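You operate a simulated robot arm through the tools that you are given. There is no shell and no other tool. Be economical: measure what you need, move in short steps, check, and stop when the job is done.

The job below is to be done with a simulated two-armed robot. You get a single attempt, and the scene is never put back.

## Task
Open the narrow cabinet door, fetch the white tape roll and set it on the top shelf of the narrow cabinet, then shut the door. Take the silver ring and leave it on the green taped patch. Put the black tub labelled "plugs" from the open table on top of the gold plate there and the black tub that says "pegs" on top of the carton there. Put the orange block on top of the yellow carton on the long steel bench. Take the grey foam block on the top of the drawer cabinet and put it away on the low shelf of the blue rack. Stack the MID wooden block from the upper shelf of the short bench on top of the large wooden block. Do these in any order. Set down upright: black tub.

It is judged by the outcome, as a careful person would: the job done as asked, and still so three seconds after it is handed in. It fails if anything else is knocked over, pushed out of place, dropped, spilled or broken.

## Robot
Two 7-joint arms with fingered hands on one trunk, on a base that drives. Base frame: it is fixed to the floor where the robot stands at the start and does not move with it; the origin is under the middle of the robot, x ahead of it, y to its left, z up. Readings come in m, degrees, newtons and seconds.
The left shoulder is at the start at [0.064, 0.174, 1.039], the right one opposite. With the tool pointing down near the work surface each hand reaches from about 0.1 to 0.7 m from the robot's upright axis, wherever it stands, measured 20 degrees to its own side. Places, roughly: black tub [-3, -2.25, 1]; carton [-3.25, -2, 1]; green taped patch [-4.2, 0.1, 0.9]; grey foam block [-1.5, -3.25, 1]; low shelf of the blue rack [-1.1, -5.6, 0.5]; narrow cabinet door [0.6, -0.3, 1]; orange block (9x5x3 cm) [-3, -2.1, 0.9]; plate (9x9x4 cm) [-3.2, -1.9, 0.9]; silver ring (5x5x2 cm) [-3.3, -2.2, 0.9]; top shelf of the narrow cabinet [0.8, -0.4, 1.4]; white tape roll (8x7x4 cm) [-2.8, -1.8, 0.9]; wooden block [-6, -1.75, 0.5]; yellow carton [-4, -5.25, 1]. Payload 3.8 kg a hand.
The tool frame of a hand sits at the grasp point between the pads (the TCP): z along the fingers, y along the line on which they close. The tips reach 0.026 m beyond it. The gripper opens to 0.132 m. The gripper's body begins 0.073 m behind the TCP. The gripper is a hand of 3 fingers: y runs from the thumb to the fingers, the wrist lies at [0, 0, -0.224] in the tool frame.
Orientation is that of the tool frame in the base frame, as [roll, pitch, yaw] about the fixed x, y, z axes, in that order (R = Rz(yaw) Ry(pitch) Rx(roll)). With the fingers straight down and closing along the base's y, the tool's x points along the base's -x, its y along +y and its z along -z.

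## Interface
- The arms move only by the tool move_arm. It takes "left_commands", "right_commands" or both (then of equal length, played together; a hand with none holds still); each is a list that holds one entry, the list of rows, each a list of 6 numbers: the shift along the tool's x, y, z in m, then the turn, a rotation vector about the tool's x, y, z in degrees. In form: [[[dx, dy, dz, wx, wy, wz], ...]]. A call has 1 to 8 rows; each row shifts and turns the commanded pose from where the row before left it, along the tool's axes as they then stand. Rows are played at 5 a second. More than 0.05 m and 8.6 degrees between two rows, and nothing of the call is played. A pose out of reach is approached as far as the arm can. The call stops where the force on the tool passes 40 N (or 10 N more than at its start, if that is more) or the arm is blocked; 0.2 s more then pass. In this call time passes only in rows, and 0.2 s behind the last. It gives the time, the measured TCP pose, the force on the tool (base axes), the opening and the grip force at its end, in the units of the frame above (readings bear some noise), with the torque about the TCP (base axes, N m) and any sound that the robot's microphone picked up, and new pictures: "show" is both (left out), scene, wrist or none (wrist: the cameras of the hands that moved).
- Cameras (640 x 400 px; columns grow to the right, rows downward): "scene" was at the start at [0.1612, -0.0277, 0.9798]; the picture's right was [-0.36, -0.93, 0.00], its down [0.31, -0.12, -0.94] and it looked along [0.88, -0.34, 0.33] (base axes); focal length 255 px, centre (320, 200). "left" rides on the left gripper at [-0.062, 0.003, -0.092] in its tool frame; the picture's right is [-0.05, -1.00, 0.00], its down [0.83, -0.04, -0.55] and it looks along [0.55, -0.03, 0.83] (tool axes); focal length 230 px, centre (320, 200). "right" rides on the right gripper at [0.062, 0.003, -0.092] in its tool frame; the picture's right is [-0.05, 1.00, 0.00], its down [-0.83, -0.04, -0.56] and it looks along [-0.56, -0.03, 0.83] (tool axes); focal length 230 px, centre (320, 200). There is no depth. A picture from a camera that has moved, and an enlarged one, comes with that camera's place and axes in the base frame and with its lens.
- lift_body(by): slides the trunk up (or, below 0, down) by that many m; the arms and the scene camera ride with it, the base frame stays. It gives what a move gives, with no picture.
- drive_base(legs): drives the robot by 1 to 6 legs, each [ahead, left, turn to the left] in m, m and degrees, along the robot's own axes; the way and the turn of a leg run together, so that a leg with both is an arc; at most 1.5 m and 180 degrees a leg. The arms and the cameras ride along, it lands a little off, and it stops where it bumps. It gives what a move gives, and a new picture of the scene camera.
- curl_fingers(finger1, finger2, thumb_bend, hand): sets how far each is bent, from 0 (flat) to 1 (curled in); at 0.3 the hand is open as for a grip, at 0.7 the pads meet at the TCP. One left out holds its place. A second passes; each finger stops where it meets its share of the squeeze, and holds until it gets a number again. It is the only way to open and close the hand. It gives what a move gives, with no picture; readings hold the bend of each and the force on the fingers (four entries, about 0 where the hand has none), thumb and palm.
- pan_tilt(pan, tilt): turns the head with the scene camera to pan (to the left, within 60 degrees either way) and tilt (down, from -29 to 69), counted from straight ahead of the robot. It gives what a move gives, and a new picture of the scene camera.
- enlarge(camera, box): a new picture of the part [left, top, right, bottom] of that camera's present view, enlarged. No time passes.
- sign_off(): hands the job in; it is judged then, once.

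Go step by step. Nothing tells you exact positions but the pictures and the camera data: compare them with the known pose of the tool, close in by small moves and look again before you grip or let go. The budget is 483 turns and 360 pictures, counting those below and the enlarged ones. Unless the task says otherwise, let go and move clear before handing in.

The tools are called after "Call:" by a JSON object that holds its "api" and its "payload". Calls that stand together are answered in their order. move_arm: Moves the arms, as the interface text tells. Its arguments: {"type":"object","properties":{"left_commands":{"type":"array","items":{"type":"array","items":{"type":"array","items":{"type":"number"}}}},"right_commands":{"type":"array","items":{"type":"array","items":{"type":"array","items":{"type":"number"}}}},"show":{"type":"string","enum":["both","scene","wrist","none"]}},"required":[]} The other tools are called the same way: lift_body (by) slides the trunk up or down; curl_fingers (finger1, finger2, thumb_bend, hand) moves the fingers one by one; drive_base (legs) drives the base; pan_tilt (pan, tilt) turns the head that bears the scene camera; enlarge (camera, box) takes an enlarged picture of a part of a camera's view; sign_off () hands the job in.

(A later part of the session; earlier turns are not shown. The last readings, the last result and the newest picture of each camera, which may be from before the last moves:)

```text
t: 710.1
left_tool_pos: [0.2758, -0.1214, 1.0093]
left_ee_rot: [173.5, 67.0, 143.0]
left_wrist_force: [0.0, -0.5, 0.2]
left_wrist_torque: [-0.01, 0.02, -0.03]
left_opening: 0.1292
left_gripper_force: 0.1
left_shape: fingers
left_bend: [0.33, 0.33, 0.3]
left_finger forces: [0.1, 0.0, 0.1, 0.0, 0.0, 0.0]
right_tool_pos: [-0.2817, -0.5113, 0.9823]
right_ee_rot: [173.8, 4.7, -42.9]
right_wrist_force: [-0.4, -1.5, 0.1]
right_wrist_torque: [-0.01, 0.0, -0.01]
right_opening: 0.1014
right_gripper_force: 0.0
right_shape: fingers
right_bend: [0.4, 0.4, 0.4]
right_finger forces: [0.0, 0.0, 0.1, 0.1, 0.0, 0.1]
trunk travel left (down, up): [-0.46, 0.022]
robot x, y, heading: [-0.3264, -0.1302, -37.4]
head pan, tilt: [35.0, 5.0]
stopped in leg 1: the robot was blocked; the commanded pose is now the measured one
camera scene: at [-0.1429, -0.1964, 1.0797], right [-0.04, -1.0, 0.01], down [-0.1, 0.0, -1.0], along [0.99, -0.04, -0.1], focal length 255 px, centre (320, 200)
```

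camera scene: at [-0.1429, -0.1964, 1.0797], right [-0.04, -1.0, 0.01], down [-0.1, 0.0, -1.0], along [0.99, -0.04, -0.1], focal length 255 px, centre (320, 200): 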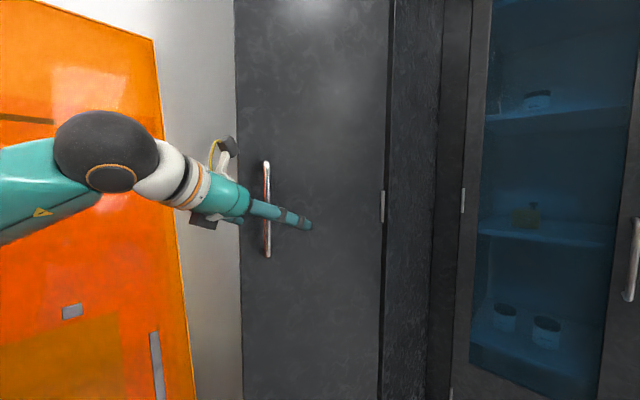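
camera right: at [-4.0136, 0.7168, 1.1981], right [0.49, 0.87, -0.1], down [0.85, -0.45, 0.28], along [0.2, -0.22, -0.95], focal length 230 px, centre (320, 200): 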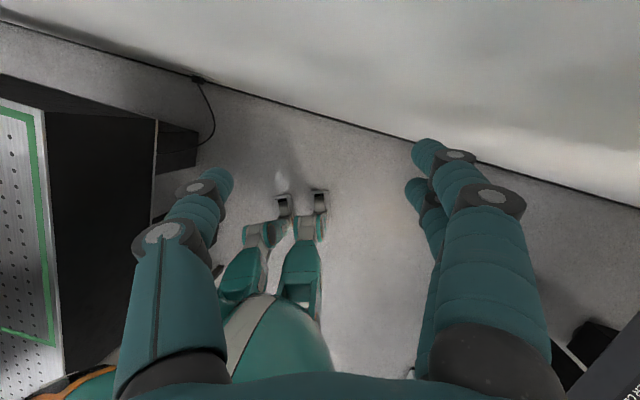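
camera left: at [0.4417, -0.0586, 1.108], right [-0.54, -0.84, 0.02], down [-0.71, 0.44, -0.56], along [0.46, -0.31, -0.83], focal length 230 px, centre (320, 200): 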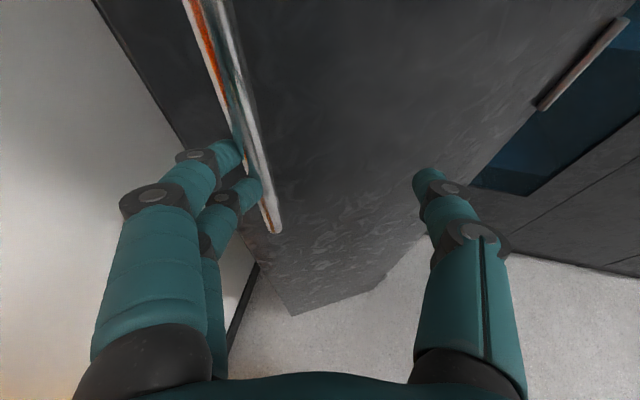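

Call:
{"api": "drive_base", "payload": {"legs": [[0.035, -0.01, 0], [0.03, -0.3, 0], [0, 0, -8], [0.35, -0.4, 0], [0, -1.4, 0], [0, -1.25, 0]]}}

```text
t: 712.3
left_tool_pos: [0.2861, -0.2011, 0.9992]
left_ee_rot: [173.5, 65.4, 144.7]
left_wrist_force: [-20.7, 26.0, 1.0]
left_wrist_torque: [-0.38, -0.41, 1.63]
left_opening: 0.1416
left_gripper_force: 20.7
left_shape: fingers
left_bend: [0.35, 0.3, 0.3]
left_finger forces: [35.0, 7.1, 0.0, 0.0, 0.0, 0.1]
right_tool_pos: [-0.2702, -0.6005, 0.98]
right_ee_rot: [173.5, 5.1, -42.7]
right_wrist_force: [0.1, 1.1, -0.1]
right_wrist_torque: [0.01, 0.0, 0.0]
right_opening: 0.1015
right_gripper_force: 0.0
right_shape: fingers
right_bend: [0.4, 0.4, 0.4]
right_finger forces: [0.1, 0.0, 0.0, 0.1, 0.0, 0.0]
trunk travel left (down, up): [-0.46, 0.022]
robot x, y, heading: [-0.3224, -0.2237, -37.2]
head pan, tilt: [35.0, 5.0]
stopped in leg 2: the force on the tool passed its limit at 44 N (the readings are from after the stop); the commanded pose is now the measured one
camera scene: at [-0.1331, -0.284, 1.0781], right [-0.04, -1.0, 0.0], down [-0.1, 0.0, -0.99], along [0.99, -0.04, -0.1], focal length 255 px, centre (320, 200)
```

scene: 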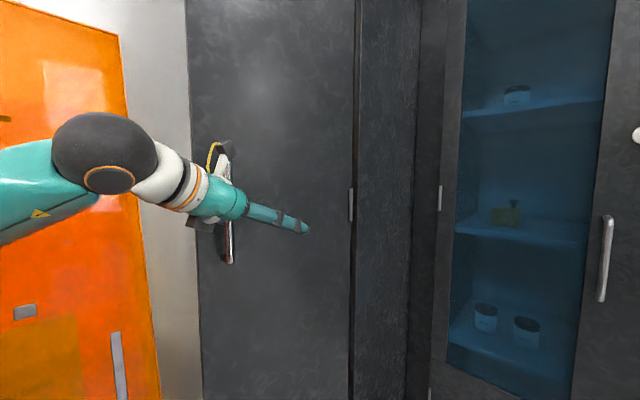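

The left fingers press the bar; moving right and slightly back along the tangent will open the door further.

Call:
{"api": "drive_base", "payload": {"legs": [[-0.045, -0.08, 0]]}}

Call:
{"api": "drive_base", "payload": {"legs": [[-0.02, -0.1, 0]]}}

```text
t: 713.0
left_tool_pos: [0.2844, -0.1985, 1.001]
left_ee_rot: [172.8, 65.2, 144.6]
left_wrist_force: [-12.3, 17.3, 0.4]
left_wrist_torque: [-0.29, -0.26, 0.96]
left_opening: 0.1391
left_gripper_force: 13.4
left_shape: fingers
left_bend: [0.34, 0.31, 0.3]
left_finger forces: [22.5, 3.7, 0.0, 0.0, 0.0, 0.1]
right_tool_pos: [-0.2729, -0.601, 0.9804]
right_ee_rot: [173.8, 5.2, -42.7]
right_wrist_force: [-0.3, 0.8, 0.5]
right_wrist_torque: [0.02, 0.0, -0.01]
right_opening: 0.1014
right_gripper_force: 0.1
right_shape: fingers
right_bend: [0.4, 0.4, 0.4]
right_finger forces: [0.0, 0.0, 0.0, 0.1, 0.0, 0.0]
trunk travel left (down, up): [-0.46, 0.022]
robot x, y, heading: [-0.3204, -0.2205, -36.8]
head pan, tilt: [35.0, 5.0]
stopped in leg 1: the robot was blocked; the commanded pose is now the measured one
camera scene: at [-0.1343, -0.2852, 1.0786], right [-0.04, -1.0, 0.0], down [-0.1, 0.0, -1.0], along [0.99, -0.04, -0.1], focal length 255 px, centre (320, 200)
```

scene: 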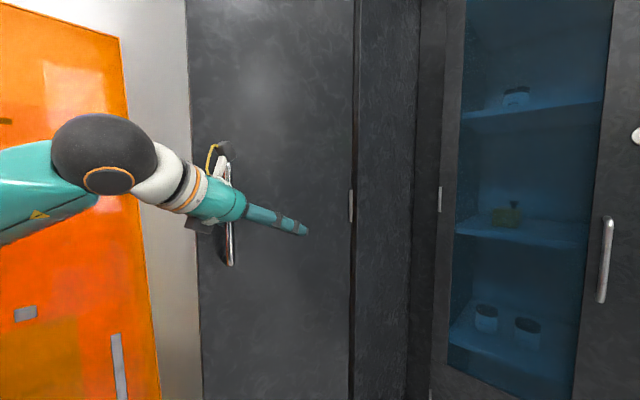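

```text
t: 713.9
left_tool_pos: [0.2842, -0.205, 0.9982]
left_ee_rot: [172.3, 65.0, 145.1]
left_wrist_force: [-22.9, 28.1, 4.3]
left_wrist_torque: [-0.22, -0.54, 1.72]
left_opening: 0.1415
left_gripper_force: 26.2
left_shape: fingers
left_bend: [0.37, 0.3, 0.3]
left_finger forces: [44.5, 7.7, 0.1, 0.0, 0.0, 0.0]
right_tool_pos: [-0.2737, -0.6108, 0.9806]
right_ee_rot: [173.6, 5.3, -42.6]
right_wrist_force: [0.3, 0.4, 0.1]
right_wrist_torque: [0.02, -0.02, 0.0]
right_opening: 0.1016
right_gripper_force: 0.0
right_shape: fingers
right_bend: [0.4, 0.4, 0.4]
right_finger forces: [0.1, 0.0, 0.1, 0.1, 0.1, 0.0]
trunk travel left (down, up): [-0.46, 0.022]
robot x, y, heading: [-0.3247, -0.2299, -37.1]
head pan, tilt: [35.0, 5.0]
stopped in leg 1: the force on the tool passed its limit at 45 N (the readings are from after the stop); the commanded pose is now the measured one
camera scene: at [-0.1361, -0.2954, 1.0779], right [-0.04, -1.0, 0.0], down [-0.1, 0.0, -0.99], along [0.99, -0.04, -0.1], focal length 255 px, centre (320, 200)
```

scene: 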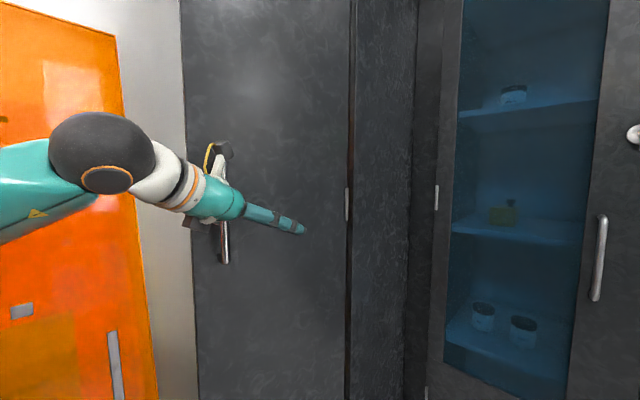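

The hand is jammed against the bar; the clean way out is upward past the bar's top. Raise 13 cm.

Call:
{"api": "move_arm", "payload": {"left_commands": [[[0.004, 0.01, -0.01, 0, 0, 0], [-0.0408, 0, -0.019, 0, 0, 0], [-0.0408, 0, -0.019, 0, 0, 0], [-0.0408, 0, -0.019, 0, 0, 0], [-0.0408, 0, -0.019, 0, 0, 0]]], "show": "scene"}}

```text
t: 714.8
left_tool_pos: [0.2705, -0.1976, 1.0731]
left_ee_rot: [176.5, 61.4, 149.0]
left_wrist_force: [-2.8, 2.7, -14.5]
left_wrist_torque: [-0.84, 0.46, 0.19]
left_opening: 0.1291
left_gripper_force: 6.5
left_shape: fingers
left_bend: [0.33, 0.33, 0.3]
left_finger forces: [13.6, 0.0, 0.0, 0.0, 0.0, 0.0]
right_tool_pos: [-0.2753, -0.6142, 0.98]
right_ee_rot: [173.7, 5.3, -42.7]
right_wrist_force: [0.2, 0.6, 0.2]
right_wrist_torque: [0.0, 0.0, 0.01]
right_opening: 0.1015
right_gripper_force: 0.0
right_shape: fingers
right_bend: [0.4, 0.4, 0.4]
right_finger forces: [0.1, 0.0, 0.0, 0.1, 0.1, 0.0]
trunk travel left (down, up): [-0.46, 0.022]
robot x, y, heading: [-0.3272, -0.2318, -37.4]
head pan, tilt: [35.0, 5.0]
stopped in row 4 (left hand): the force on the tool passed its limit at 64 N (the readings are from after the stop); the commanded pose is now the measured one
camera scene: at [-0.137, -0.2986, 1.0777], right [-0.04, -1.0, 0.0], down [-0.1, 0.0, -0.99], along [0.99, -0.04, -0.1], focal length 255 px, centre (320, 200)
```

scene: 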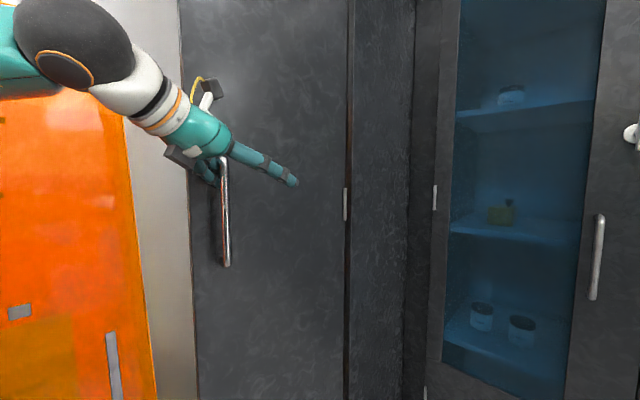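

Finger 1 is under the bar's top bracket. Lower 2 cm, shift left 5 cm, then rise.

Call:
{"api": "move_arm", "payload": {"left_commands": [[[0.018, 0, 0.0085, 0, 0, 0], [0, 0.03, 0, 0, 0, 0], [0, 0.03, 0, 0, 0, 0], [-0.0385, 0, -0.021, 0, 0, 0], [-0.0385, 0, -0.021, 0, 0, 0]]], "show": "scene"}}

```text
t: 716.0
left_tool_pos: [0.2956, -0.1453, 1.1473]
left_ee_rot: [176.3, 62.0, 148.7]
left_wrist_force: [0.6, 0.5, 0.9]
left_wrist_torque: [0.01, 0.02, -0.01]
left_opening: 0.1292
left_gripper_force: 0.2
left_shape: fingers
left_bend: [0.33, 0.33, 0.3]
left_finger forces: [0.0, 0.0, 0.1, 0.0, 0.0, 0.1]
right_tool_pos: [-0.2753, -0.614, 0.9801]
right_ee_rot: [173.6, 5.4, -42.8]
right_wrist_force: [0.0, 0.6, 0.8]
right_wrist_torque: [-0.02, 0.0, 0.01]
right_opening: 0.1016
right_gripper_force: 0.0
right_shape: fingers
right_bend: [0.4, 0.4, 0.4]
right_finger forces: [0.0, 0.0, 0.0, 0.0, 0.0, 0.0]
trunk travel left (down, up): [-0.46, 0.022]
robot x, y, heading: [-0.3298, -0.2323, -37.1]
head pan, tilt: [35.0, 5.0]
camera scene: at [-0.1369, -0.2984, 1.0779], right [-0.04, -1.0, 0.0], down [-0.1, 0.0, -0.99], along [0.99, -0.04, -0.1], focal length 255 px, centre (320, 200)
```

scene: 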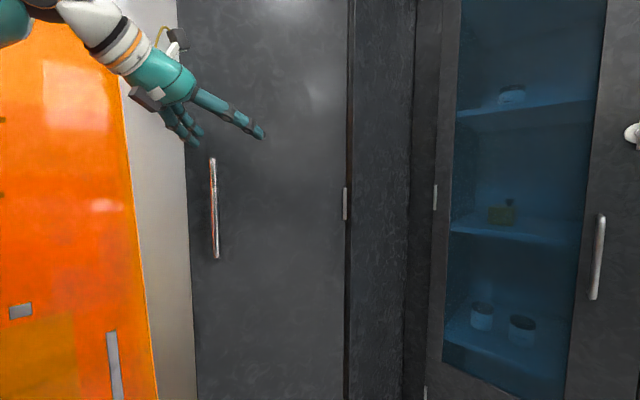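

Free. Now go back for the tape.

Call:
{"api": "drive_base", "payload": {"legs": [[0.0, -0.3, 0], [0, 0, -8], [0.3, -0.4, 0], [0, -1.4, 0], [0, -1.15, 0]]}}

```text
t: 745.7
left_tool_pos: [-1.8202, -2.7774, 1.1563]
left_ee_rot: [175.1, 62.8, 138.2]
left_wrist_force: [0.3, 0.3, 0.6]
left_wrist_torque: [0.05, -0.01, -0.01]
left_opening: 0.1291
left_gripper_force: 0.1
left_shape: fingers
left_bend: [0.33, 0.33, 0.3]
left_finger forces: [0.1, 0.0, 0.1, 0.0, 0.0, 0.0]
right_tool_pos: [-2.4584, -3.1449, 0.9815]
right_ee_rot: [174.4, 4.7, -52.2]
right_wrist_force: [0.3, 0.3, -0.2]
right_wrist_torque: [-0.02, -0.04, 0.01]
right_opening: 0.1014
right_gripper_force: 0.0
right_shape: fingers
right_bend: [0.4, 0.4, 0.4]
right_finger forces: [0.0, 0.0, 0.0, 0.0, 0.0, 0.0]
trunk travel left (down, up): [-0.46, 0.022]
robot x, y, heading: [-2.4364, -2.7573, -46.8]
head pan, tilt: [35.0, 5.0]
camera scene: at [-2.2718, -2.8574, 1.0807], right [-0.2, -0.98, 0.0], down [-0.09, 0.02, -1.0], along [0.98, -0.2, -0.09], focal length 255 px, centre (320, 200)
```

scene: 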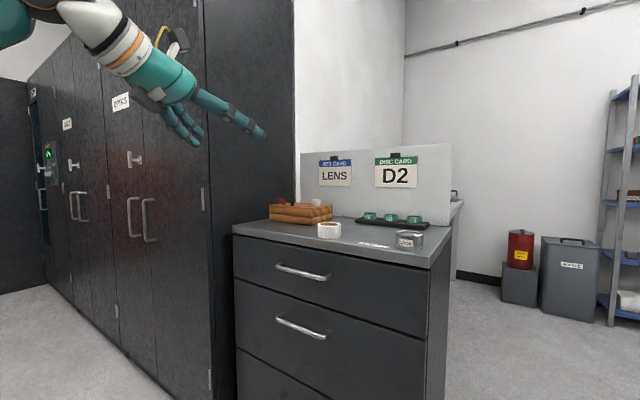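

Tape is still in place. Drive so the hand is above it and restore the pitch.

Call:
{"api": "drive_base", "payload": {"legs": [[0.37, 0.01, 0]]}}

Call:
{"api": "move_arm", "payload": {"left_commands": [[[0, 0, 0, 4, 4.5, 0], [0, 0, 0, 0, 4.5, 0], [0.03, 0, 0.02, 0, 0, 0], [0.03, 0, 0.02, 0, 0, 0]]], "show": "wrist"}}

```text
t: 748.1
left_tool_pos: [-1.5578, -3.0517, 1.1574]
left_ee_rot: [175.1, 62.8, 137.6]
left_wrist_force: [-0.7, 0.1, 0.9]
left_wrist_torque: [0.0, 0.0, 0.03]
left_opening: 0.1294
left_gripper_force: 0.0
left_shape: fingers
left_bend: [0.33, 0.33, 0.3]
left_finger forces: [0.0, 0.0, 0.0, 0.0, 0.1, 0.0]
right_tool_pos: [-2.2003, -3.4112, 0.979]
right_ee_rot: [174.2, 4.8, -52.7]
right_wrist_force: [0.2, -0.7, 0.1]
right_wrist_torque: [0.03, 0.02, 0.04]
right_opening: 0.1016
right_gripper_force: 0.1
right_shape: fingers
right_bend: [0.4, 0.4, 0.4]
right_finger forces: [0.0, 0.0, 0.0, 0.1, 0.0, 0.0]
trunk travel left (down, up): [-0.46, 0.022]
robot x, y, heading: [-2.1695, -3.0263, -47.2]
head pan, tilt: [35.0, 5.0]
camera scene: at [-2.0103, -3.1256, 1.0807], right [-0.21, -0.98, 0.0], down [-0.09, 0.02, -1.0], along [0.97, -0.21, -0.09], focal length 255 px, centre (320, 200)
```

scene: 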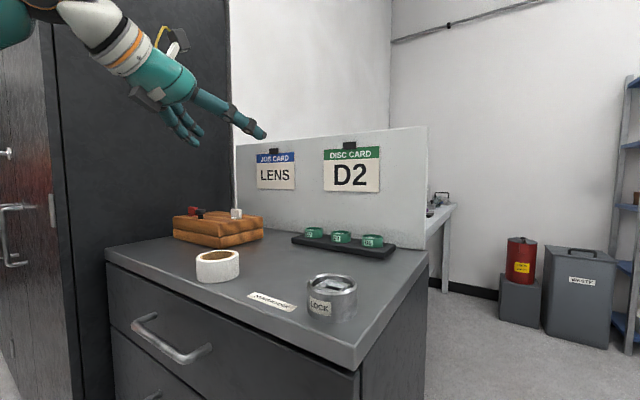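

```text
t: 749.1
left_tool_pos: [-1.5587, -3.0487, 1.085]
left_ee_rot: [179.5, 53.8, 137.9]
left_wrist_force: [0.5, 0.4, -0.3]
left_wrist_torque: [0.02, 0.03, 0.02]
left_opening: 0.1293
left_gripper_force: 0.1
left_shape: fingers
left_bend: [0.33, 0.33, 0.3]
left_finger forces: [0.0, 0.1, 0.0, 0.0, 0.0, 0.1]
right_tool_pos: [-2.2003, -3.4115, 0.9801]
right_ee_rot: [174.4, 4.6, -52.8]
right_wrist_force: [-0.6, -0.5, -0.5]
right_wrist_torque: [0.02, 0.03, 0.0]
right_opening: 0.1014
right_gripper_force: 0.1
right_shape: fingers
right_bend: [0.4, 0.4, 0.4]
right_finger forces: [0.1, 0.0, 0.0, 0.1, 0.0, 0.1]
trunk travel left (down, up): [-0.46, 0.022]
robot x, y, heading: [-2.1674, -3.0297, -47.3]
head pan, tilt: [35.0, 5.0]
camera left: at [-1.5842, -3.0214, 1.1902], right [-0.64, -0.77, 0.04], down [-0.73, 0.59, -0.34], along [0.24, -0.25, -0.94], focal length 230 px, centre (320, 200)
```

left: 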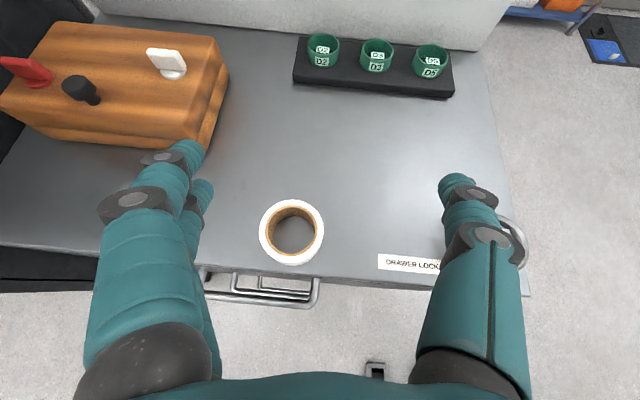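

Call:
{"api": "curl_fingers", "payload": {"hand": "left", "finger1": 0.38, "finger2": 0.38, "thumb_bend": 0.38}}

Call:
{"api": "move_arm", "payload": {"left_commands": [[[-0.0094, 0.027, 0.0129, 0, 0, 0], [0.0323, 0, 0.0236, 0, 0, 0], [0.0323, 0, 0.0236, 0, 0, 0], [0.0323, 0, 0.0236, 0, 0, 0]]], "show": "wrist"}}

```text
t: 750.1
left_tool_pos: [-1.5583, -3.049, 1.0841]
left_ee_rot: [179.5, 53.8, 138.1]
left_wrist_force: [-0.8, -0.4, -0.3]
left_wrist_torque: [0.01, -0.02, 0.0]
left_opening: 0.1089
left_gripper_force: 0.1
left_shape: fingers
left_bend: [0.38, 0.38, 0.38]
left_finger forces: [0.0, 0.0, 0.0, 0.0, 0.0, 0.0]
right_tool_pos: [-2.1999, -3.4116, 0.9806]
right_ee_rot: [174.3, 4.7, -52.8]
right_wrist_force: [-0.6, -0.1, 0.4]
right_wrist_torque: [0.01, -0.01, -0.06]
right_opening: 0.1012
right_gripper_force: 0.0
right_shape: fingers
right_bend: [0.4, 0.4, 0.4]
right_finger forces: [0.1, 0.0, 0.1, 0.0, 0.0, 0.0]
trunk travel left (down, up): [-0.46, 0.022]
robot x, y, heading: [-2.1702, -3.0285, -47.5]
head pan, tilt: [35.0, 5.0]
```

```text
t: 751.1
left_tool_pos: [-1.5292, -3.0383, 0.9642]
left_ee_rot: [179.6, 53.8, 138.1]
left_wrist_force: [-0.2, -0.1, -0.1]
left_wrist_torque: [-0.01, -0.02, -0.03]
left_opening: 0.109
left_gripper_force: 0.0
left_shape: fingers
left_bend: [0.38, 0.38, 0.38]
left_finger forces: [0.0, 0.0, 0.1, 0.1, 0.0, 0.0]
right_tool_pos: [-2.2008, -3.4121, 0.9806]
right_ee_rot: [174.2, 4.7, -52.8]
right_wrist_force: [0.7, -0.3, 1.0]
right_wrist_torque: [0.02, -0.01, 0.03]
right_opening: 0.1015
right_gripper_force: 0.3
right_shape: fingers
right_bend: [0.4, 0.4, 0.4]
right_finger forces: [0.0, 0.1, 0.1, 0.1, 0.0, 0.0]
trunk travel left (down, up): [-0.46, 0.022]
robot x, y, heading: [-2.17, -3.0271, -47.2]
head pan, tilt: [35.0, 5.0]
camera left: at [-1.5538, -3.0107, 1.0685], right [-0.64, -0.77, 0.04], down [-0.73, 0.59, -0.34], along [0.24, -0.25, -0.94], focal length 230 px, centre (320, 200)
```

left: 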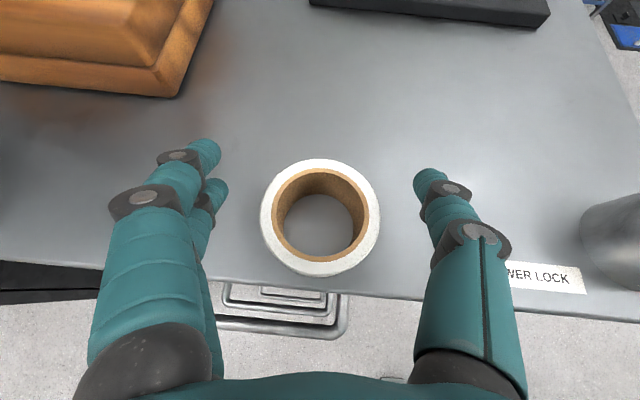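

Aligned. Lower to grip height and close.

Call:
{"api": "move_arm", "payload": {"left_commands": [[[0.025, 0, 0.0183, 0, 0, 0]]], "show": "none"}}

Call:
{"api": "curl_fingers", "payload": {"hand": "left", "finger1": 0.72, "finger2": 0.72, "thumb_bend": 0.72}}

Call:
{"api": "move_arm", "payload": {"left_commands": [[[-0.0242, 0, -0.0177, 0, 0, 0], [-0.0323, 0, -0.0236, 0, 0, 0], [-0.0323, 0, -0.0236, 0, 0, 0]]], "show": "wrist"}}

```text
t: 751.5
left_tool_pos: [-1.5293, -3.0399, 0.934]
left_ee_rot: [179.5, 53.8, 138.0]
left_wrist_force: [0.2, -0.4, -0.2]
left_wrist_torque: [0.03, -0.01, 0.02]
left_opening: 0.1089
left_gripper_force: 0.0
left_shape: fingers
left_bend: [0.38, 0.38, 0.38]
left_finger forces: [0.0, 0.0, 0.0, 0.1, 0.1, 0.0]
right_tool_pos: [-2.1999, -3.4113, 0.979]
right_ee_rot: [174.4, 4.7, -52.9]
right_wrist_force: [0.5, 0.0, -0.2]
right_wrist_torque: [0.03, -0.04, 0.0]
right_opening: 0.1014
right_gripper_force: 0.0
right_shape: fingers
right_bend: [0.4, 0.4, 0.4]
right_finger forces: [0.0, 0.1, 0.1, 0.0, 0.0, 0.1]
trunk travel left (down, up): [-0.46, 0.022]
robot x, y, heading: [-2.17, -3.0257, -47.3]
head pan, tilt: [35.0, 5.0]
```

```text
t: 752.5
left_tool_pos: [-1.5291, -3.0393, 0.9336]
left_ee_rot: [179.5, 53.8, 138.1]
left_wrist_force: [-0.3, -0.9, -1.1]
left_wrist_torque: [-0.01, 0.0, 0.02]
left_opening: 0.0557
left_gripper_force: 22.6
left_shape: fingers
left_bend: [0.53, 0.5, 0.62]
left_finger forces: [10.9, 11.5, 0.0, 0.0, 23.3, 0.0]
right_tool_pos: [-2.2006, -3.4131, 0.9801]
right_ee_rot: [174.3, 4.7, -52.8]
right_wrist_force: [-0.4, 0.1, -0.4]
right_wrist_torque: [-0.01, 0.01, 0.02]
right_opening: 0.1015
right_gripper_force: 0.1
right_shape: fingers
right_bend: [0.4, 0.4, 0.4]
right_finger forces: [0.0, 0.0, 0.0, 0.0, 0.1, 0.1]
trunk travel left (down, up): [-0.46, 0.022]
robot x, y, heading: [-2.1724, -3.0251, -47.0]
head pan, tilt: [35.0, 5.0]
```

```text
t: 753.3
left_tool_pos: [-1.5298, -3.0396, 1.0439]
left_ee_rot: [179.6, 53.9, 138.1]
left_wrist_force: [0.2, -0.7, -0.3]
left_wrist_torque: [0.01, 0.0, -0.01]
left_opening: 0.0553
left_gripper_force: 22.8
left_shape: fingers
left_bend: [0.53, 0.5, 0.62]
left_finger forces: [11.0, 11.4, 0.0, 0.0, 23.1, 0.0]
right_tool_pos: [-2.2008, -3.4122, 0.9805]
right_ee_rot: [174.3, 4.6, -52.8]
right_wrist_force: [-0.6, -0.3, -0.3]
right_wrist_torque: [0.0, -0.03, 0.03]
right_opening: 0.1013
right_gripper_force: 0.1
right_shape: fingers
right_bend: [0.4, 0.4, 0.4]
right_finger forces: [0.0, 0.1, 0.0, 0.0, 0.0, 0.0]
trunk travel left (down, up): [-0.46, 0.022]
robot x, y, heading: [-2.1724, -3.0277, -47.3]
head pan, tilt: [35.0, 5.0]
camera left: at [-1.5542, -3.0119, 1.1494], right [-0.64, -0.77, 0.04], down [-0.73, 0.59, -0.34], along [0.24, -0.25, -0.94], focal length 230 px, centre (320, 200)
```

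left: 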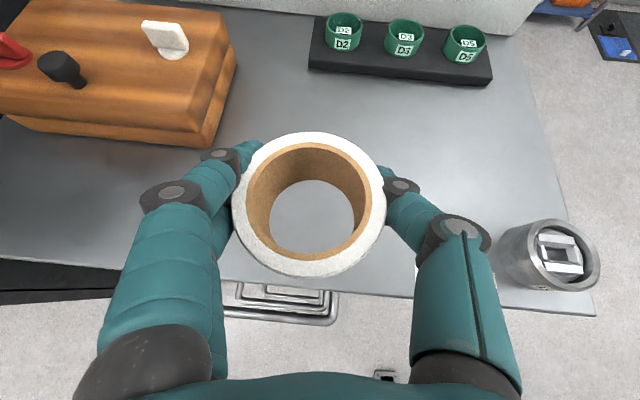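

Tape held. Here in free space I test raising it to shelf height (≈1.48).

Call:
{"api": "lift_body", "payload": {"by": 0.02}}

Call:
{"api": "drive_base", "payload": {"legs": [[-0.3, 0, 1]]}}

Call:
{"api": "move_arm", "payload": {"left_commands": [[[-0.0364, 0, -0.0265, 0, 0, 0], [-0.0364, 0, -0.0265, 0, 0, 0], [-0.0364, 0, -0.0265, 0, 0, 0], [-0.0364, 0, -0.0265, 0, 0, 0], [-0.0364, 0, -0.0265, 0, 0, 0], [-0.0364, 0, -0.0265, 0, 0, 0], [-0.0364, 0, -0.0265, 0, 0, 0], [-0.0364, 0, -0.0265, 0, 0, 0]]], "show": "none"}}

```text
t: 754.0
left_tool_pos: [-1.5303, -3.0381, 1.0646]
left_ee_rot: [179.5, 53.7, 138.1]
left_wrist_force: [0.7, -0.3, -0.5]
left_wrist_torque: [0.0, 0.02, -0.03]
left_opening: 0.0553
left_gripper_force: 22.7
left_shape: fingers
left_bend: [0.53, 0.5, 0.62]
left_finger forces: [10.8, 11.4, 0.0, 0.0, 23.0, 0.1]
right_tool_pos: [-2.2004, -3.4126, 0.9996]
right_ee_rot: [174.3, 4.8, -52.9]
right_wrist_force: [0.5, 0.0, -0.3]
right_wrist_torque: [0.03, -0.01, 0.01]
right_opening: 0.1018
right_gripper_force: 0.1
right_shape: fingers
right_bend: [0.4, 0.4, 0.4]
right_finger forces: [0.0, 0.1, 0.0, 0.1, 0.0, 0.0]
trunk travel left (down, up): [-0.48, 0.002]
robot x, y, heading: [-2.1707, -3.0266, -47.4]
head pan, tilt: [35.0, 5.0]
```

```text
t: 756.0
left_tool_pos: [-1.7304, -2.816, 1.0642]
left_ee_rot: [179.6, 53.9, 138.8]
left_wrist_force: [-0.5, -0.6, 0.0]
left_wrist_torque: [0.02, -0.03, 0.01]
left_opening: 0.0552
left_gripper_force: 22.8
left_shape: fingers
left_bend: [0.53, 0.5, 0.62]
left_finger forces: [10.9, 11.4, 0.0, 0.1, 23.2, 0.1]
right_tool_pos: [-2.3966, -3.1965, 1.0001]
right_ee_rot: [174.3, 4.7, -52.1]
right_wrist_force: [0.0, 0.4, 0.0]
right_wrist_torque: [-0.03, 0.0, -0.03]
right_opening: 0.1017
right_gripper_force: 0.0
right_shape: fingers
right_bend: [0.4, 0.4, 0.4]
right_finger forces: [0.0, 0.1, 0.1, 0.0, 0.0, 0.0]
trunk travel left (down, up): [-0.48, 0.002]
robot x, y, heading: [-2.371, -2.81, -46.5]
head pan, tilt: [35.0, 5.0]
camera scene: at [-2.2092, -2.9094, 1.1089], right [-0.2, -0.98, 0.0], down [-0.09, 0.02, -1.0], along [0.98, -0.2, -0.09], focal length 255 px, centre (320, 200)
```

scene: 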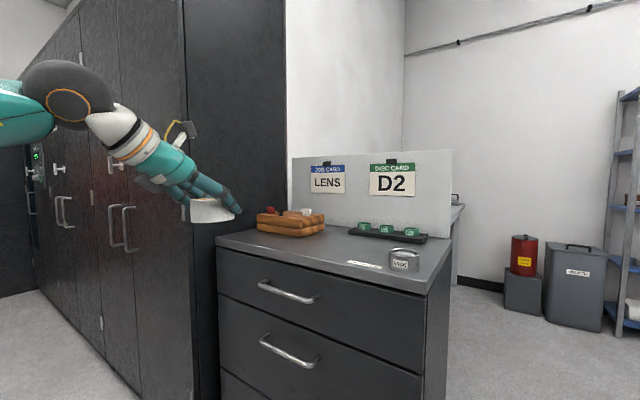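

```text
t: 757.8
left_tool_pos: [-1.732, -2.8172, 1.4274]
left_ee_rot: [179.3, 53.8, 138.7]
left_wrist_force: [-0.4, 1.4, -0.5]
left_wrist_torque: [0.02, -0.04, -0.01]
left_opening: 0.055
left_gripper_force: 22.5
left_shape: fingers
left_bend: [0.53, 0.5, 0.63]
left_finger forces: [10.9, 11.1, 0.0, 0.0, 22.6, 0.0]
right_tool_pos: [-2.3961, -3.1983, 1.0012]
right_ee_rot: [174.3, 4.7, -52.0]
right_wrist_force: [-0.5, 0.4, -0.1]
right_wrist_torque: [-0.04, 0.01, -0.01]
right_opening: 0.1016
right_gripper_force: 0.0
right_shape: fingers
right_bend: [0.4, 0.4, 0.4]
right_finger forces: [0.0, 0.0, 0.1, 0.0, 0.0, 0.1]
trunk travel left (down, up): [-0.48, 0.002]
robot x, y, heading: [-2.373, -2.813, -46.5]
head pan, tilt: [35.0, 5.0]
```

It reaches. Raise a bit more and bring the hand closer to the centre.

Call:
{"api": "move_arm", "payload": {"left_commands": [[[-0.0364, 0, -0.0265, 0, 0, 0], [-0.0283, 0, -0.0206, 0, 0, 0], [0, -0.04, 0, 0, 0, 0], [0, -0.04, 0, 0, 0, 0], [0, -0.04, 0, 0, 0, 0]]], "show": "none"}}

```text
t: 759.0
left_tool_pos: [-1.8085, -2.9106, 1.5007]
left_ee_rot: [179.6, 53.7, 139.0]
left_wrist_force: [-0.4, -0.5, -0.9]
left_wrist_torque: [0.04, 0.01, 0.0]
left_opening: 0.055
left_gripper_force: 22.3
left_shape: fingers
left_bend: [0.53, 0.5, 0.63]
left_finger forces: [10.9, 11.0, 0.1, 0.0, 22.4, 0.0]
right_tool_pos: [-2.3964, -3.1988, 1.0]
right_ee_rot: [174.3, 4.9, -52.0]
right_wrist_force: [0.5, -0.6, 0.8]
right_wrist_torque: [0.02, -0.02, -0.03]
right_opening: 0.1015
right_gripper_force: 0.1
right_shape: fingers
right_bend: [0.4, 0.4, 0.4]
right_finger forces: [0.0, 0.0, 0.0, 0.0, 0.0, 0.0]
trunk travel left (down, up): [-0.48, 0.002]
robot x, y, heading: [-2.3716, -2.8133, -46.6]
head pan, tilt: [35.0, 5.0]
```

The hand reaches 1.50 m. Now drive back up the corridor with the tape.

Call:
{"api": "drive_base", "payload": {"legs": [[-0.1, 1.4, 0], [-0.1, 1.4, 0], [-0.1, 0.12, 1.6]]}}

```text
t: 784.8
left_tool_pos: [0.1666, -0.766, 1.5017]
left_ee_rot: [179.5, 53.8, 137.0]
left_wrist_force: [-0.3, -0.5, 0.1]
left_wrist_torque: [0.01, 0.0, 0.0]
left_opening: 0.0549
left_gripper_force: 21.8
left_shape: fingers
left_bend: [0.53, 0.51, 0.63]
left_finger forces: [10.9, 10.9, 0.0, 0.0, 22.2, 0.0]
right_tool_pos: [-0.4286, -1.0365, 1.0002]
right_ee_rot: [174.3, 4.8, -53.7]
right_wrist_force: [0.2, 0.6, -0.3]
right_wrist_torque: [-0.01, 0.05, 0.05]
right_opening: 0.1016
right_gripper_force: 0.1
right_shape: fingers
right_bend: [0.4, 0.4, 0.4]
right_finger forces: [0.0, 0.0, 0.0, 0.0, 0.0, 0.1]
trunk travel left (down, up): [-0.48, 0.002]
robot x, y, heading: [-0.3956, -0.6552, -48.1]
head pan, tilt: [35.0, 5.0]
camera scene: at [-0.2328, -0.7539, 1.1088], right [-0.23, -0.97, 0.0], down [-0.08, 0.02, -1.0], along [0.97, -0.23, -0.09], focal length 255 px, centre (320, 200)
```

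scene: 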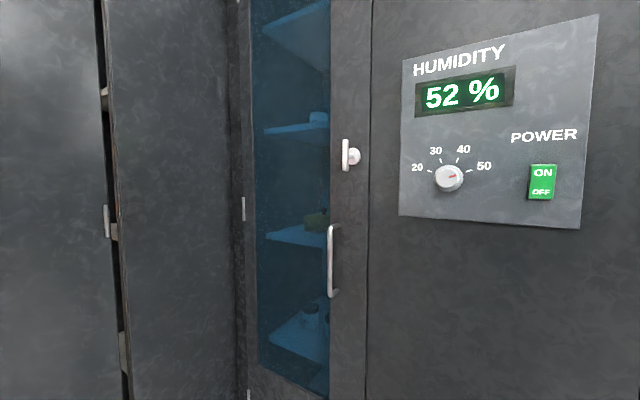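

I turn to face along +x, then go left and forward so the hand passes around the open door's edge.

Call:
{"api": "drive_base", "payload": {"legs": [[0, 0, 48], [0, 0.4, 0], [0.22, 0, 0]]}}

```text
t: 791.0
left_tool_pos: [0.1074, 0.0568, 1.4972]
left_ee_rot: [178.5, 52.7, -175.5]
left_wrist_force: [0.6, -0.3, -1.3]
left_wrist_torque: [0.04, 0.0, 0.01]
left_opening: 0.0548
left_gripper_force: 22.2
left_shape: fingers
left_bend: [0.53, 0.51, 0.63]
left_finger forces: [10.8, 10.9, 0.0, 0.1, 22.1, 0.1]
right_tool_pos: [-0.0968, -0.564, 0.9927]
right_ee_rot: [175.0, 5.8, -5.4]
right_wrist_force: [0.0, -0.1, -0.4]
right_wrist_torque: [0.03, 0.0, 0.0]
right_opening: 0.1017
right_gripper_force: 0.0
right_shape: fingers
right_bend: [0.4, 0.4, 0.4]
right_finger forces: [0.0, 0.0, 0.1, 0.0, 0.0, 0.0]
trunk travel left (down, up): [-0.48, 0.002]
robot x, y, heading: [-0.3735, -0.2682, -0.3]
head pan, tilt: [35.0, 5.0]
stopped in leg 2: the robot was blocked; the commanded pose is now the measured one
camera scene: at [-0.1761, -0.2299, 1.1064], right [0.57, -0.82, -0.02], down [-0.09, -0.04, -1.0], along [0.82, 0.57, -0.09], focal length 255 px, centre (320, 200)
```

scene: 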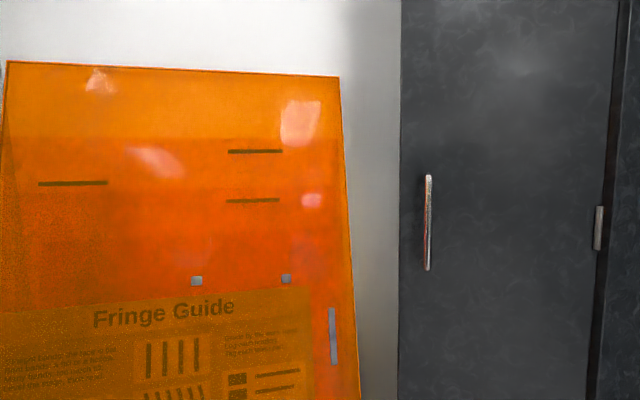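

Call:
{"api": "drive_base", "payload": {"legs": [[0.06, 0, 0], [0.14, 0.07, 0]]}}

```text
t: 792.9
left_tool_pos: [0.2788, 0.1457, 1.5016]
left_ee_rot: [179.8, 53.7, -174.6]
left_wrist_force: [-0.3, -0.2, 0.2]
left_wrist_torque: [0.03, 0.03, 0.03]
left_opening: 0.0545
left_gripper_force: 21.9
left_shape: fingers
left_bend: [0.53, 0.51, 0.63]
left_finger forces: [10.9, 10.9, 0.0, 0.0, 21.9, 0.1]
right_tool_pos: [0.083, -0.4815, 1.0008]
right_ee_rot: [174.3, 4.8, -5.6]
right_wrist_force: [0.7, -0.1, -0.1]
right_wrist_torque: [0.0, 0.01, -0.03]
right_opening: 0.1013
right_gripper_force: 0.0
right_shape: fingers
right_bend: [0.4, 0.4, 0.4]
right_finger forces: [0.1, 0.0, 0.0, 0.0, 0.0, 0.1]
trunk travel left (down, up): [-0.48, 0.002]
robot x, y, heading: [-0.1788, -0.1989, -0.3]
head pan, tilt: [35.0, 5.0]
camera scene: at [0.003, -0.1452, 1.1092], right [0.57, -0.82, 0.0], down [-0.07, -0.05, -1.0], along [0.82, 0.57, -0.09], focal length 255 px, centre (320, 200)
```

scene: 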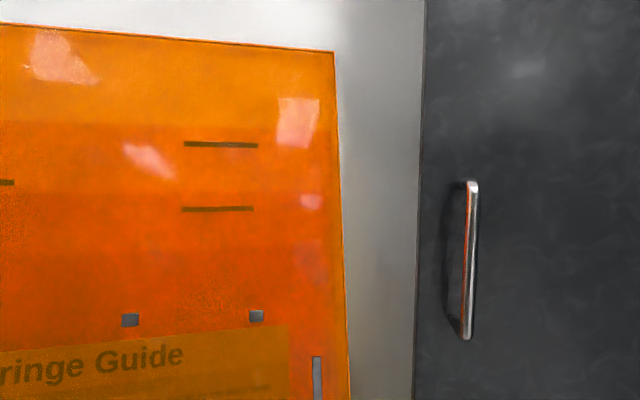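

Now I arc around the door's edge in two legs.

Call:
{"api": "drive_base", "payload": {"legs": [[0.1, 0.03, -22], [0.07, 0.12, -20]]}}

Call:
{"api": "pan_tilt", "payload": {"pan": 20, "tilt": -15}}

```text
t: 795.8
left_tool_pos: [0.6163, -0.1762, 1.5018]
left_ee_rot: [179.7, 53.6, 143.5]
left_wrist_force: [0.0, 0.2, -0.2]
left_wrist_torque: [-0.01, 0.0, 0.01]
left_opening: 0.0545
left_gripper_force: 21.0
left_shape: fingers
left_bend: [0.53, 0.51, 0.63]
left_finger forces: [10.8, 10.6, 0.0, 0.0, 21.8, 0.0]
right_tool_pos: [0.0522, -0.5108, 1.0011]
right_ee_rot: [174.3, 4.7, -47.6]
right_wrist_force: [0.2, -0.2, -0.3]
right_wrist_torque: [0.0, -0.02, -0.01]
right_opening: 0.1017
right_gripper_force: 0.1
right_shape: fingers
right_bend: [0.4, 0.4, 0.4]
right_finger forces: [0.0, 0.0, 0.0, 0.1, 0.1, 0.0]
trunk travel left (down, up): [-0.48, 0.002]
robot x, y, heading: [0.0458, -0.1216, -42.2]
head pan, tilt: [35.0, 5.0]
camera scene: at [0.2162, -0.2079, 1.1089], right [-0.12, -0.99, 0.0], down [-0.09, 0.01, -1.0], along [0.99, -0.12, -0.09], focal length 255 px, centre (320, 200)
```

scene: 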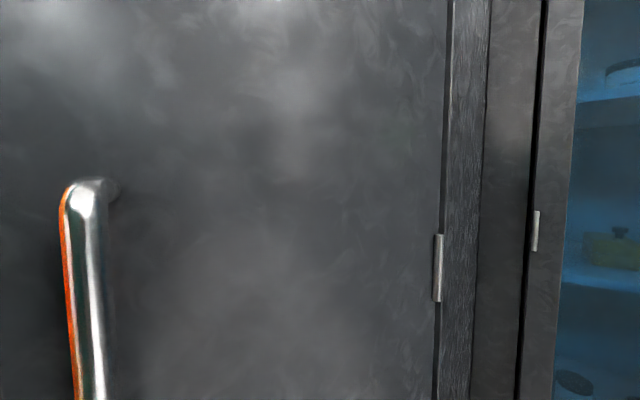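

```text
t: 796.6
left_tool_pos: [0.6174, -0.1752, 1.5012]
left_ee_rot: [179.7, 53.6, 143.5]
left_wrist_force: [-0.3, 0.0, -1.2]
left_wrist_torque: [-0.01, -0.02, 0.0]
left_opening: 0.0545
left_gripper_force: 21.8
left_shape: fingers
left_bend: [0.53, 0.51, 0.63]
left_finger forces: [10.7, 10.7, 0.0, 0.0, 21.8, 0.0]
right_tool_pos: [0.0523, -0.5098, 0.9991]
right_ee_rot: [174.3, 4.7, -47.6]
right_wrist_force: [0.4, -0.1, -0.1]
right_wrist_torque: [-0.02, 0.02, -0.03]
right_opening: 0.1012
right_gripper_force: 0.1
right_shape: fingers
right_bend: [0.4, 0.4, 0.4]
right_finger forces: [0.1, 0.0, 0.0, 0.0, 0.1, 0.0]
trunk travel left (down, up): [-0.48, 0.002]
robot x, y, heading: [0.0458, -0.1218, -42.3]
head pan, tilt: [20.0, -15.0]
camera scene: at [0.1997, -0.2268, 1.1392], right [-0.38, -0.93, 0.0], down [0.24, -0.1, -0.97], along [0.9, -0.36, 0.26], focal length 255 px, centre (320, 200)
```

scene: 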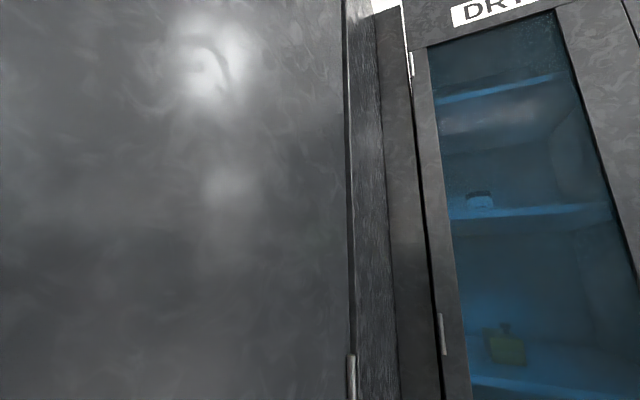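

The hand is now behind the open door. Look with the left wrist camera into the cabinet.

Call:
{"api": "enlarge", "payload": {"camera": "left", "box": [0, 0, 640, 400]}}

```text
1.00 times, centred on (320, 200) of left (not enlarged: the box is as wide or as high as the picture)
camera zoom: at [0.5894, -0.151, 1.6062], right [-0.57, -0.82, 0.04], down [-0.78, 0.52, -0.34], along [0.26, -0.22, -0.94], focal length 230 px, centre (320, 200)
```

zoom: 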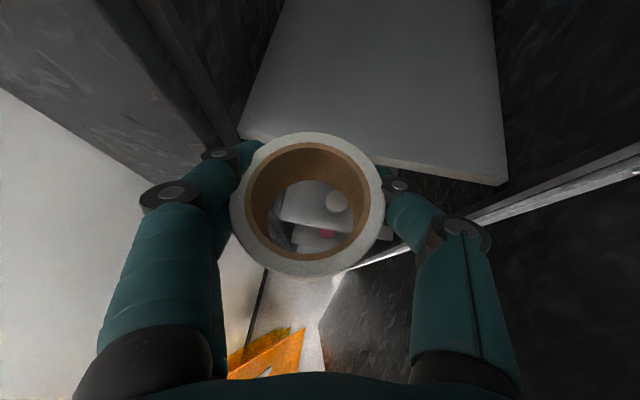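

The empty top shelf is visible: front edge at x−y≈0.97, z≈1.34. I extend the arm in and down a little.

Call:
{"api": "move_arm", "payload": {"left_commands": [[[-0.014, -0.006, 0.0393, 0, 0, 0], [-0.014, -0.006, 0.0393, 0, 0, 0], [-0.014, -0.006, 0.0393, 0, 0, 0], [-0.014, -0.006, 0.0393, 0, 0, 0], [-0.014, -0.006, 0.0393, 0, 0, 0]]], "show": "wrist"}}

```text
t: 797.8
left_tool_pos: [0.7192, -0.246, 1.4388]
left_ee_rot: [179.7, 53.7, 143.4]
left_wrist_force: [-0.1, -0.6, -1.0]
left_wrist_torque: [-0.01, -0.01, 0.03]
left_opening: 0.0547
left_gripper_force: 21.8
left_shape: fingers
left_bend: [0.53, 0.51, 0.63]
left_finger forces: [10.8, 10.8, 0.0, 0.1, 21.9, 0.0]
left hand out of reach, approached as far as the arm can: row 3, 4, 5
right_tool_pos: [0.0526, -0.5101, 0.9995]
right_ee_rot: [174.3, 4.7, -47.6]
right_wrist_force: [0.3, -0.1, 0.3]
right_wrist_torque: [-0.01, -0.02, 0.0]
right_opening: 0.1016
right_gripper_force: 0.1
right_shape: fingers
right_bend: [0.4, 0.4, 0.4]
right_finger forces: [0.0, 0.1, 0.0, 0.0, 0.1, 0.0]
trunk travel left (down, up): [-0.48, 0.002]
robot x, y, heading: [0.0485, -0.1269, -41.9]
head pan, tilt: [20.0, -15.0]
camera left: at [0.6919, -0.2205, 1.5443], right [-0.56, -0.82, 0.04], down [-0.78, 0.52, -0.34], along [0.26, -0.22, -0.94], focal length 230 px, centre (320, 200)
```

left: 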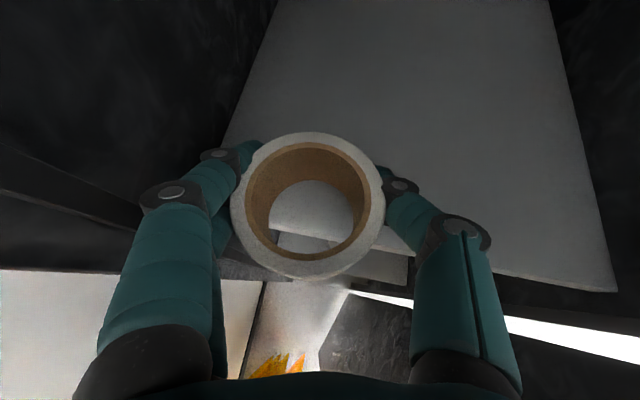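

The roll is at the shelf's front edge; I move the base ahead 8 cm to bring it over the shelf.

Call:
{"api": "drive_base", "payload": {"legs": [[0.09, 0, 0]]}}

Call:
{"api": "enlarge", "payload": {"camera": "left", "box": [0, 0, 640, 400]}}

```text
t: 798.9
left_tool_pos: [0.786, -0.3069, 1.4402]
left_ee_rot: [179.7, 53.7, 143.5]
left_wrist_force: [0.7, 0.9, -0.8]
left_wrist_torque: [-0.01, -0.01, 0.04]
left_opening: 0.0544
left_gripper_force: 22.2
left_shape: fingers
left_bend: [0.53, 0.51, 0.63]
left_finger forces: [10.8, 10.7, 0.0, 0.0, 21.9, 0.0]
right_tool_pos: [0.1192, -0.5718, 1.0003]
right_ee_rot: [174.3, 4.7, -47.5]
right_wrist_force: [0.9, 1.1, -0.5]
right_wrist_torque: [0.03, 0.02, 0.0]
right_opening: 0.1014
right_gripper_force: 0.1
right_shape: fingers
right_bend: [0.4, 0.4, 0.4]
right_finger forces: [0.0, 0.1, 0.0, 0.0, 0.1, 0.0]
trunk travel left (down, up): [-0.48, 0.002]
robot x, y, heading: [0.112, -0.1803, -42.2]
head pan, tilt: [20.0, -15.0]
camera scene: at [0.2673, -0.2882, 1.1395], right [-0.38, -0.93, 0.0], down [0.24, -0.1, -0.97], along [0.89, -0.36, 0.26], focal length 255 px, centre (320, 200)
```

scene: 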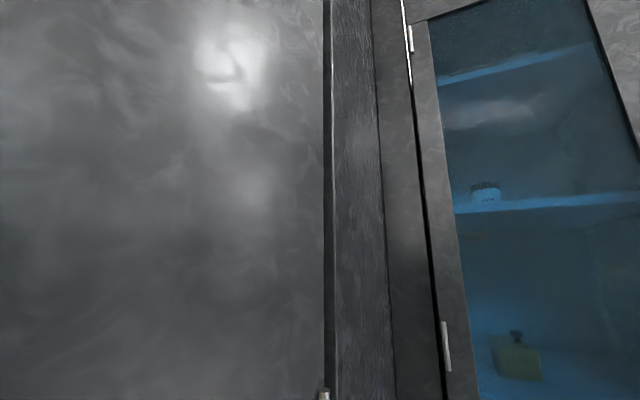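

```text
1.00 times, centred on (320, 200) of left (not enlarged: the box is as wide or as high as the picture)
camera zoom: at [0.7589, -0.2819, 1.5451], right [-0.57, -0.82, 0.04], down [-0.78, 0.52, -0.34], along [0.26, -0.22, -0.94], focal length 230 px, centre (320, 200)
```

zoom: 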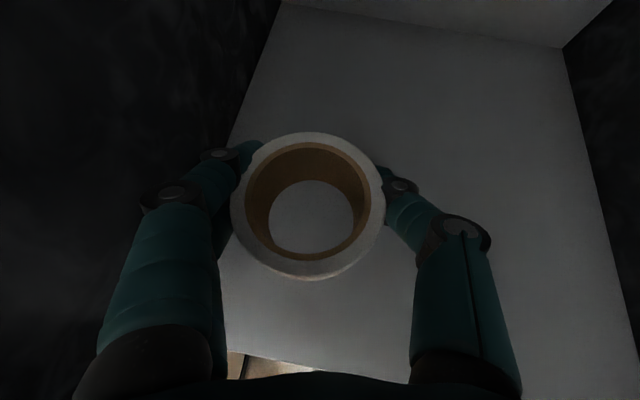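

Over the shelf. Shift right 5 cm and lower slowly.

Call:
{"api": "move_arm", "payload": {"left_commands": [[[0, -0.045, 0, 0, 0, 0], [0.0241, 0, 0.0178, 0, 0, 0], [0.012, 0, 0.009, 0, 0, 0]]], "show": "wrist"}}

```text
t: 799.7
left_tool_pos: [0.7766, -0.311, 1.396]
left_ee_rot: [179.7, 53.6, 143.5]
left_wrist_force: [0.0, 0.1, -0.1]
left_wrist_torque: [0.01, -0.02, 0.02]
left_opening: 0.0546
left_gripper_force: 21.1
left_shape: fingers
left_bend: [0.53, 0.51, 0.63]
left_finger forces: [10.5, 10.7, 0.1, 0.0, 21.7, 0.0]
left hand out of reach, approached as far as the arm can: row 1
right_tool_pos: [0.1195, -0.5714, 0.9999]
right_ee_rot: [174.2, 4.7, -47.6]
right_wrist_force: [-0.2, -0.1, -0.1]
right_wrist_torque: [0.0, 0.02, 0.02]
right_opening: 0.1015
right_gripper_force: 0.1
right_shape: fingers
right_bend: [0.4, 0.4, 0.4]
right_finger forces: [0.0, 0.0, 0.0, 0.0, 0.1, 0.0]
trunk travel left (down, up): [-0.48, 0.002]
robot x, y, heading: [0.1175, -0.184, -41.9]
head pan, tilt: [20.0, -15.0]
camera left: at [0.749, -0.2864, 1.5023], right [-0.57, -0.82, 0.04], down [-0.78, 0.52, -0.34], along [0.26, -0.22, -0.94], focal length 230 px, centre (320, 200)
```

left: 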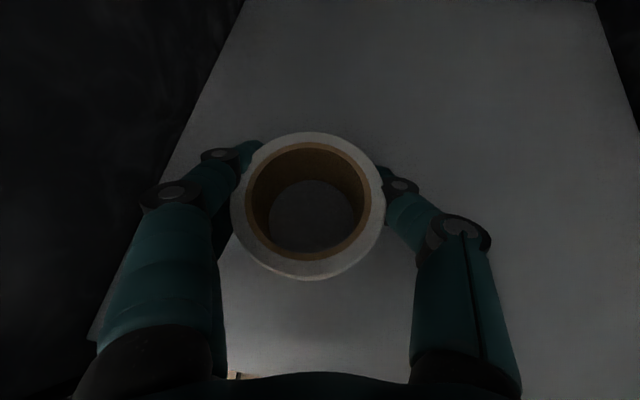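

Call:
{"api": "move_arm", "payload": {"left_commands": [[[0.0065, 0, 0.0047, 0, 0, 0]]], "show": "none"}}

Call:
{"api": "move_arm", "payload": {"left_commands": [[[0.005, 0, 0.0036, 0, 0, 0]]], "show": "none"}}

Call:
{"api": "move_arm", "payload": {"left_commands": [[[0.005, 0, 0.0036, 0, 0, 0]]], "show": "none"}}

```text
t: 800.1
left_tool_pos: [0.7757, -0.3118, 1.3923]
left_ee_rot: [179.8, 54.0, 143.5]
left_wrist_force: [2.3, -0.7, 7.6]
left_wrist_torque: [0.23, -0.32, -0.11]
left_opening: 0.0544
left_gripper_force: 22.1
left_shape: fingers
left_bend: [0.53, 0.51, 0.63]
left_finger forces: [11.5, 11.6, 0.0, 0.0, 21.9, 0.0]
right_tool_pos: [0.1188, -0.5712, 1.002]
right_ee_rot: [174.3, 4.6, -47.6]
right_wrist_force: [-1.1, -1.2, -0.1]
right_wrist_torque: [0.02, 0.02, -0.04]
right_opening: 0.1014
right_gripper_force: 0.1
right_shape: fingers
right_bend: [0.4, 0.4, 0.4]
right_finger forces: [0.0, 0.1, 0.0, 0.0, 0.0, 0.1]
trunk travel left (down, up): [-0.48, 0.002]
robot x, y, heading: [0.1188, -0.1846, -42.3]
head pan, tilt: [20.0, -15.0]
```

```text
t: 800.5
left_tool_pos: [0.7741, -0.3113, 1.3914]
left_ee_rot: [179.6, 54.7, 143.2]
left_wrist_force: [7.2, -3.0, 28.7]
left_wrist_torque: [0.74, -1.14, -0.3]
left_opening: 0.0545
left_gripper_force: 28.6
left_shape: fingers
left_bend: [0.53, 0.51, 0.63]
left_finger forces: [14.0, 23.1, 0.0, 0.0, 21.0, 0.0]
right_tool_pos: [0.1182, -0.5714, 1.0009]
right_ee_rot: [174.4, 4.5, -47.6]
right_wrist_force: [-0.4, 0.2, -0.2]
right_wrist_torque: [0.0, 0.0, 0.01]
right_opening: 0.1016
right_gripper_force: 0.0
right_shape: fingers
right_bend: [0.4, 0.4, 0.4]
right_finger forces: [0.1, 0.0, 0.1, 0.0, 0.0, 0.0]
trunk travel left (down, up): [-0.48, 0.002]
robot x, y, heading: [0.1125, -0.1837, -42.1]
head pan, tilt: [20.0, -15.0]
```

```text
t: 800.9
left_tool_pos: [0.776, -0.3136, 1.3917]
left_ee_rot: [179.6, 55.5, 142.9]
left_wrist_force: [-2.3, 0.9, 14.0]
left_wrist_torque: [0.4, -0.4, 0.06]
left_opening: 0.0543
left_gripper_force: 23.7
left_shape: fingers
left_bend: [0.54, 0.52, 0.63]
left_finger forces: [12.0, 12.4, 0.0, 0.1, 22.5, 0.0]
right_tool_pos: [0.1197, -0.5716, 0.9995]
right_ee_rot: [174.3, 4.8, -47.5]
right_wrist_force: [-0.6, 1.3, 0.6]
right_wrist_torque: [0.0, -0.06, 0.0]
right_opening: 0.1015
right_gripper_force: 0.1
right_shape: fingers
right_bend: [0.4, 0.4, 0.4]
right_finger forces: [0.1, 0.0, 0.0, 0.0, 0.0, 0.1]
trunk travel left (down, up): [-0.48, 0.002]
robot x, y, heading: [0.1172, -0.1873, -42.1]
head pan, tilt: [20.0, -15.0]
stopped in row 1 (left hand): the force on the tool passed its limit at 42 N (the readings are from after the stop); the commanded pose is now the measured one
```

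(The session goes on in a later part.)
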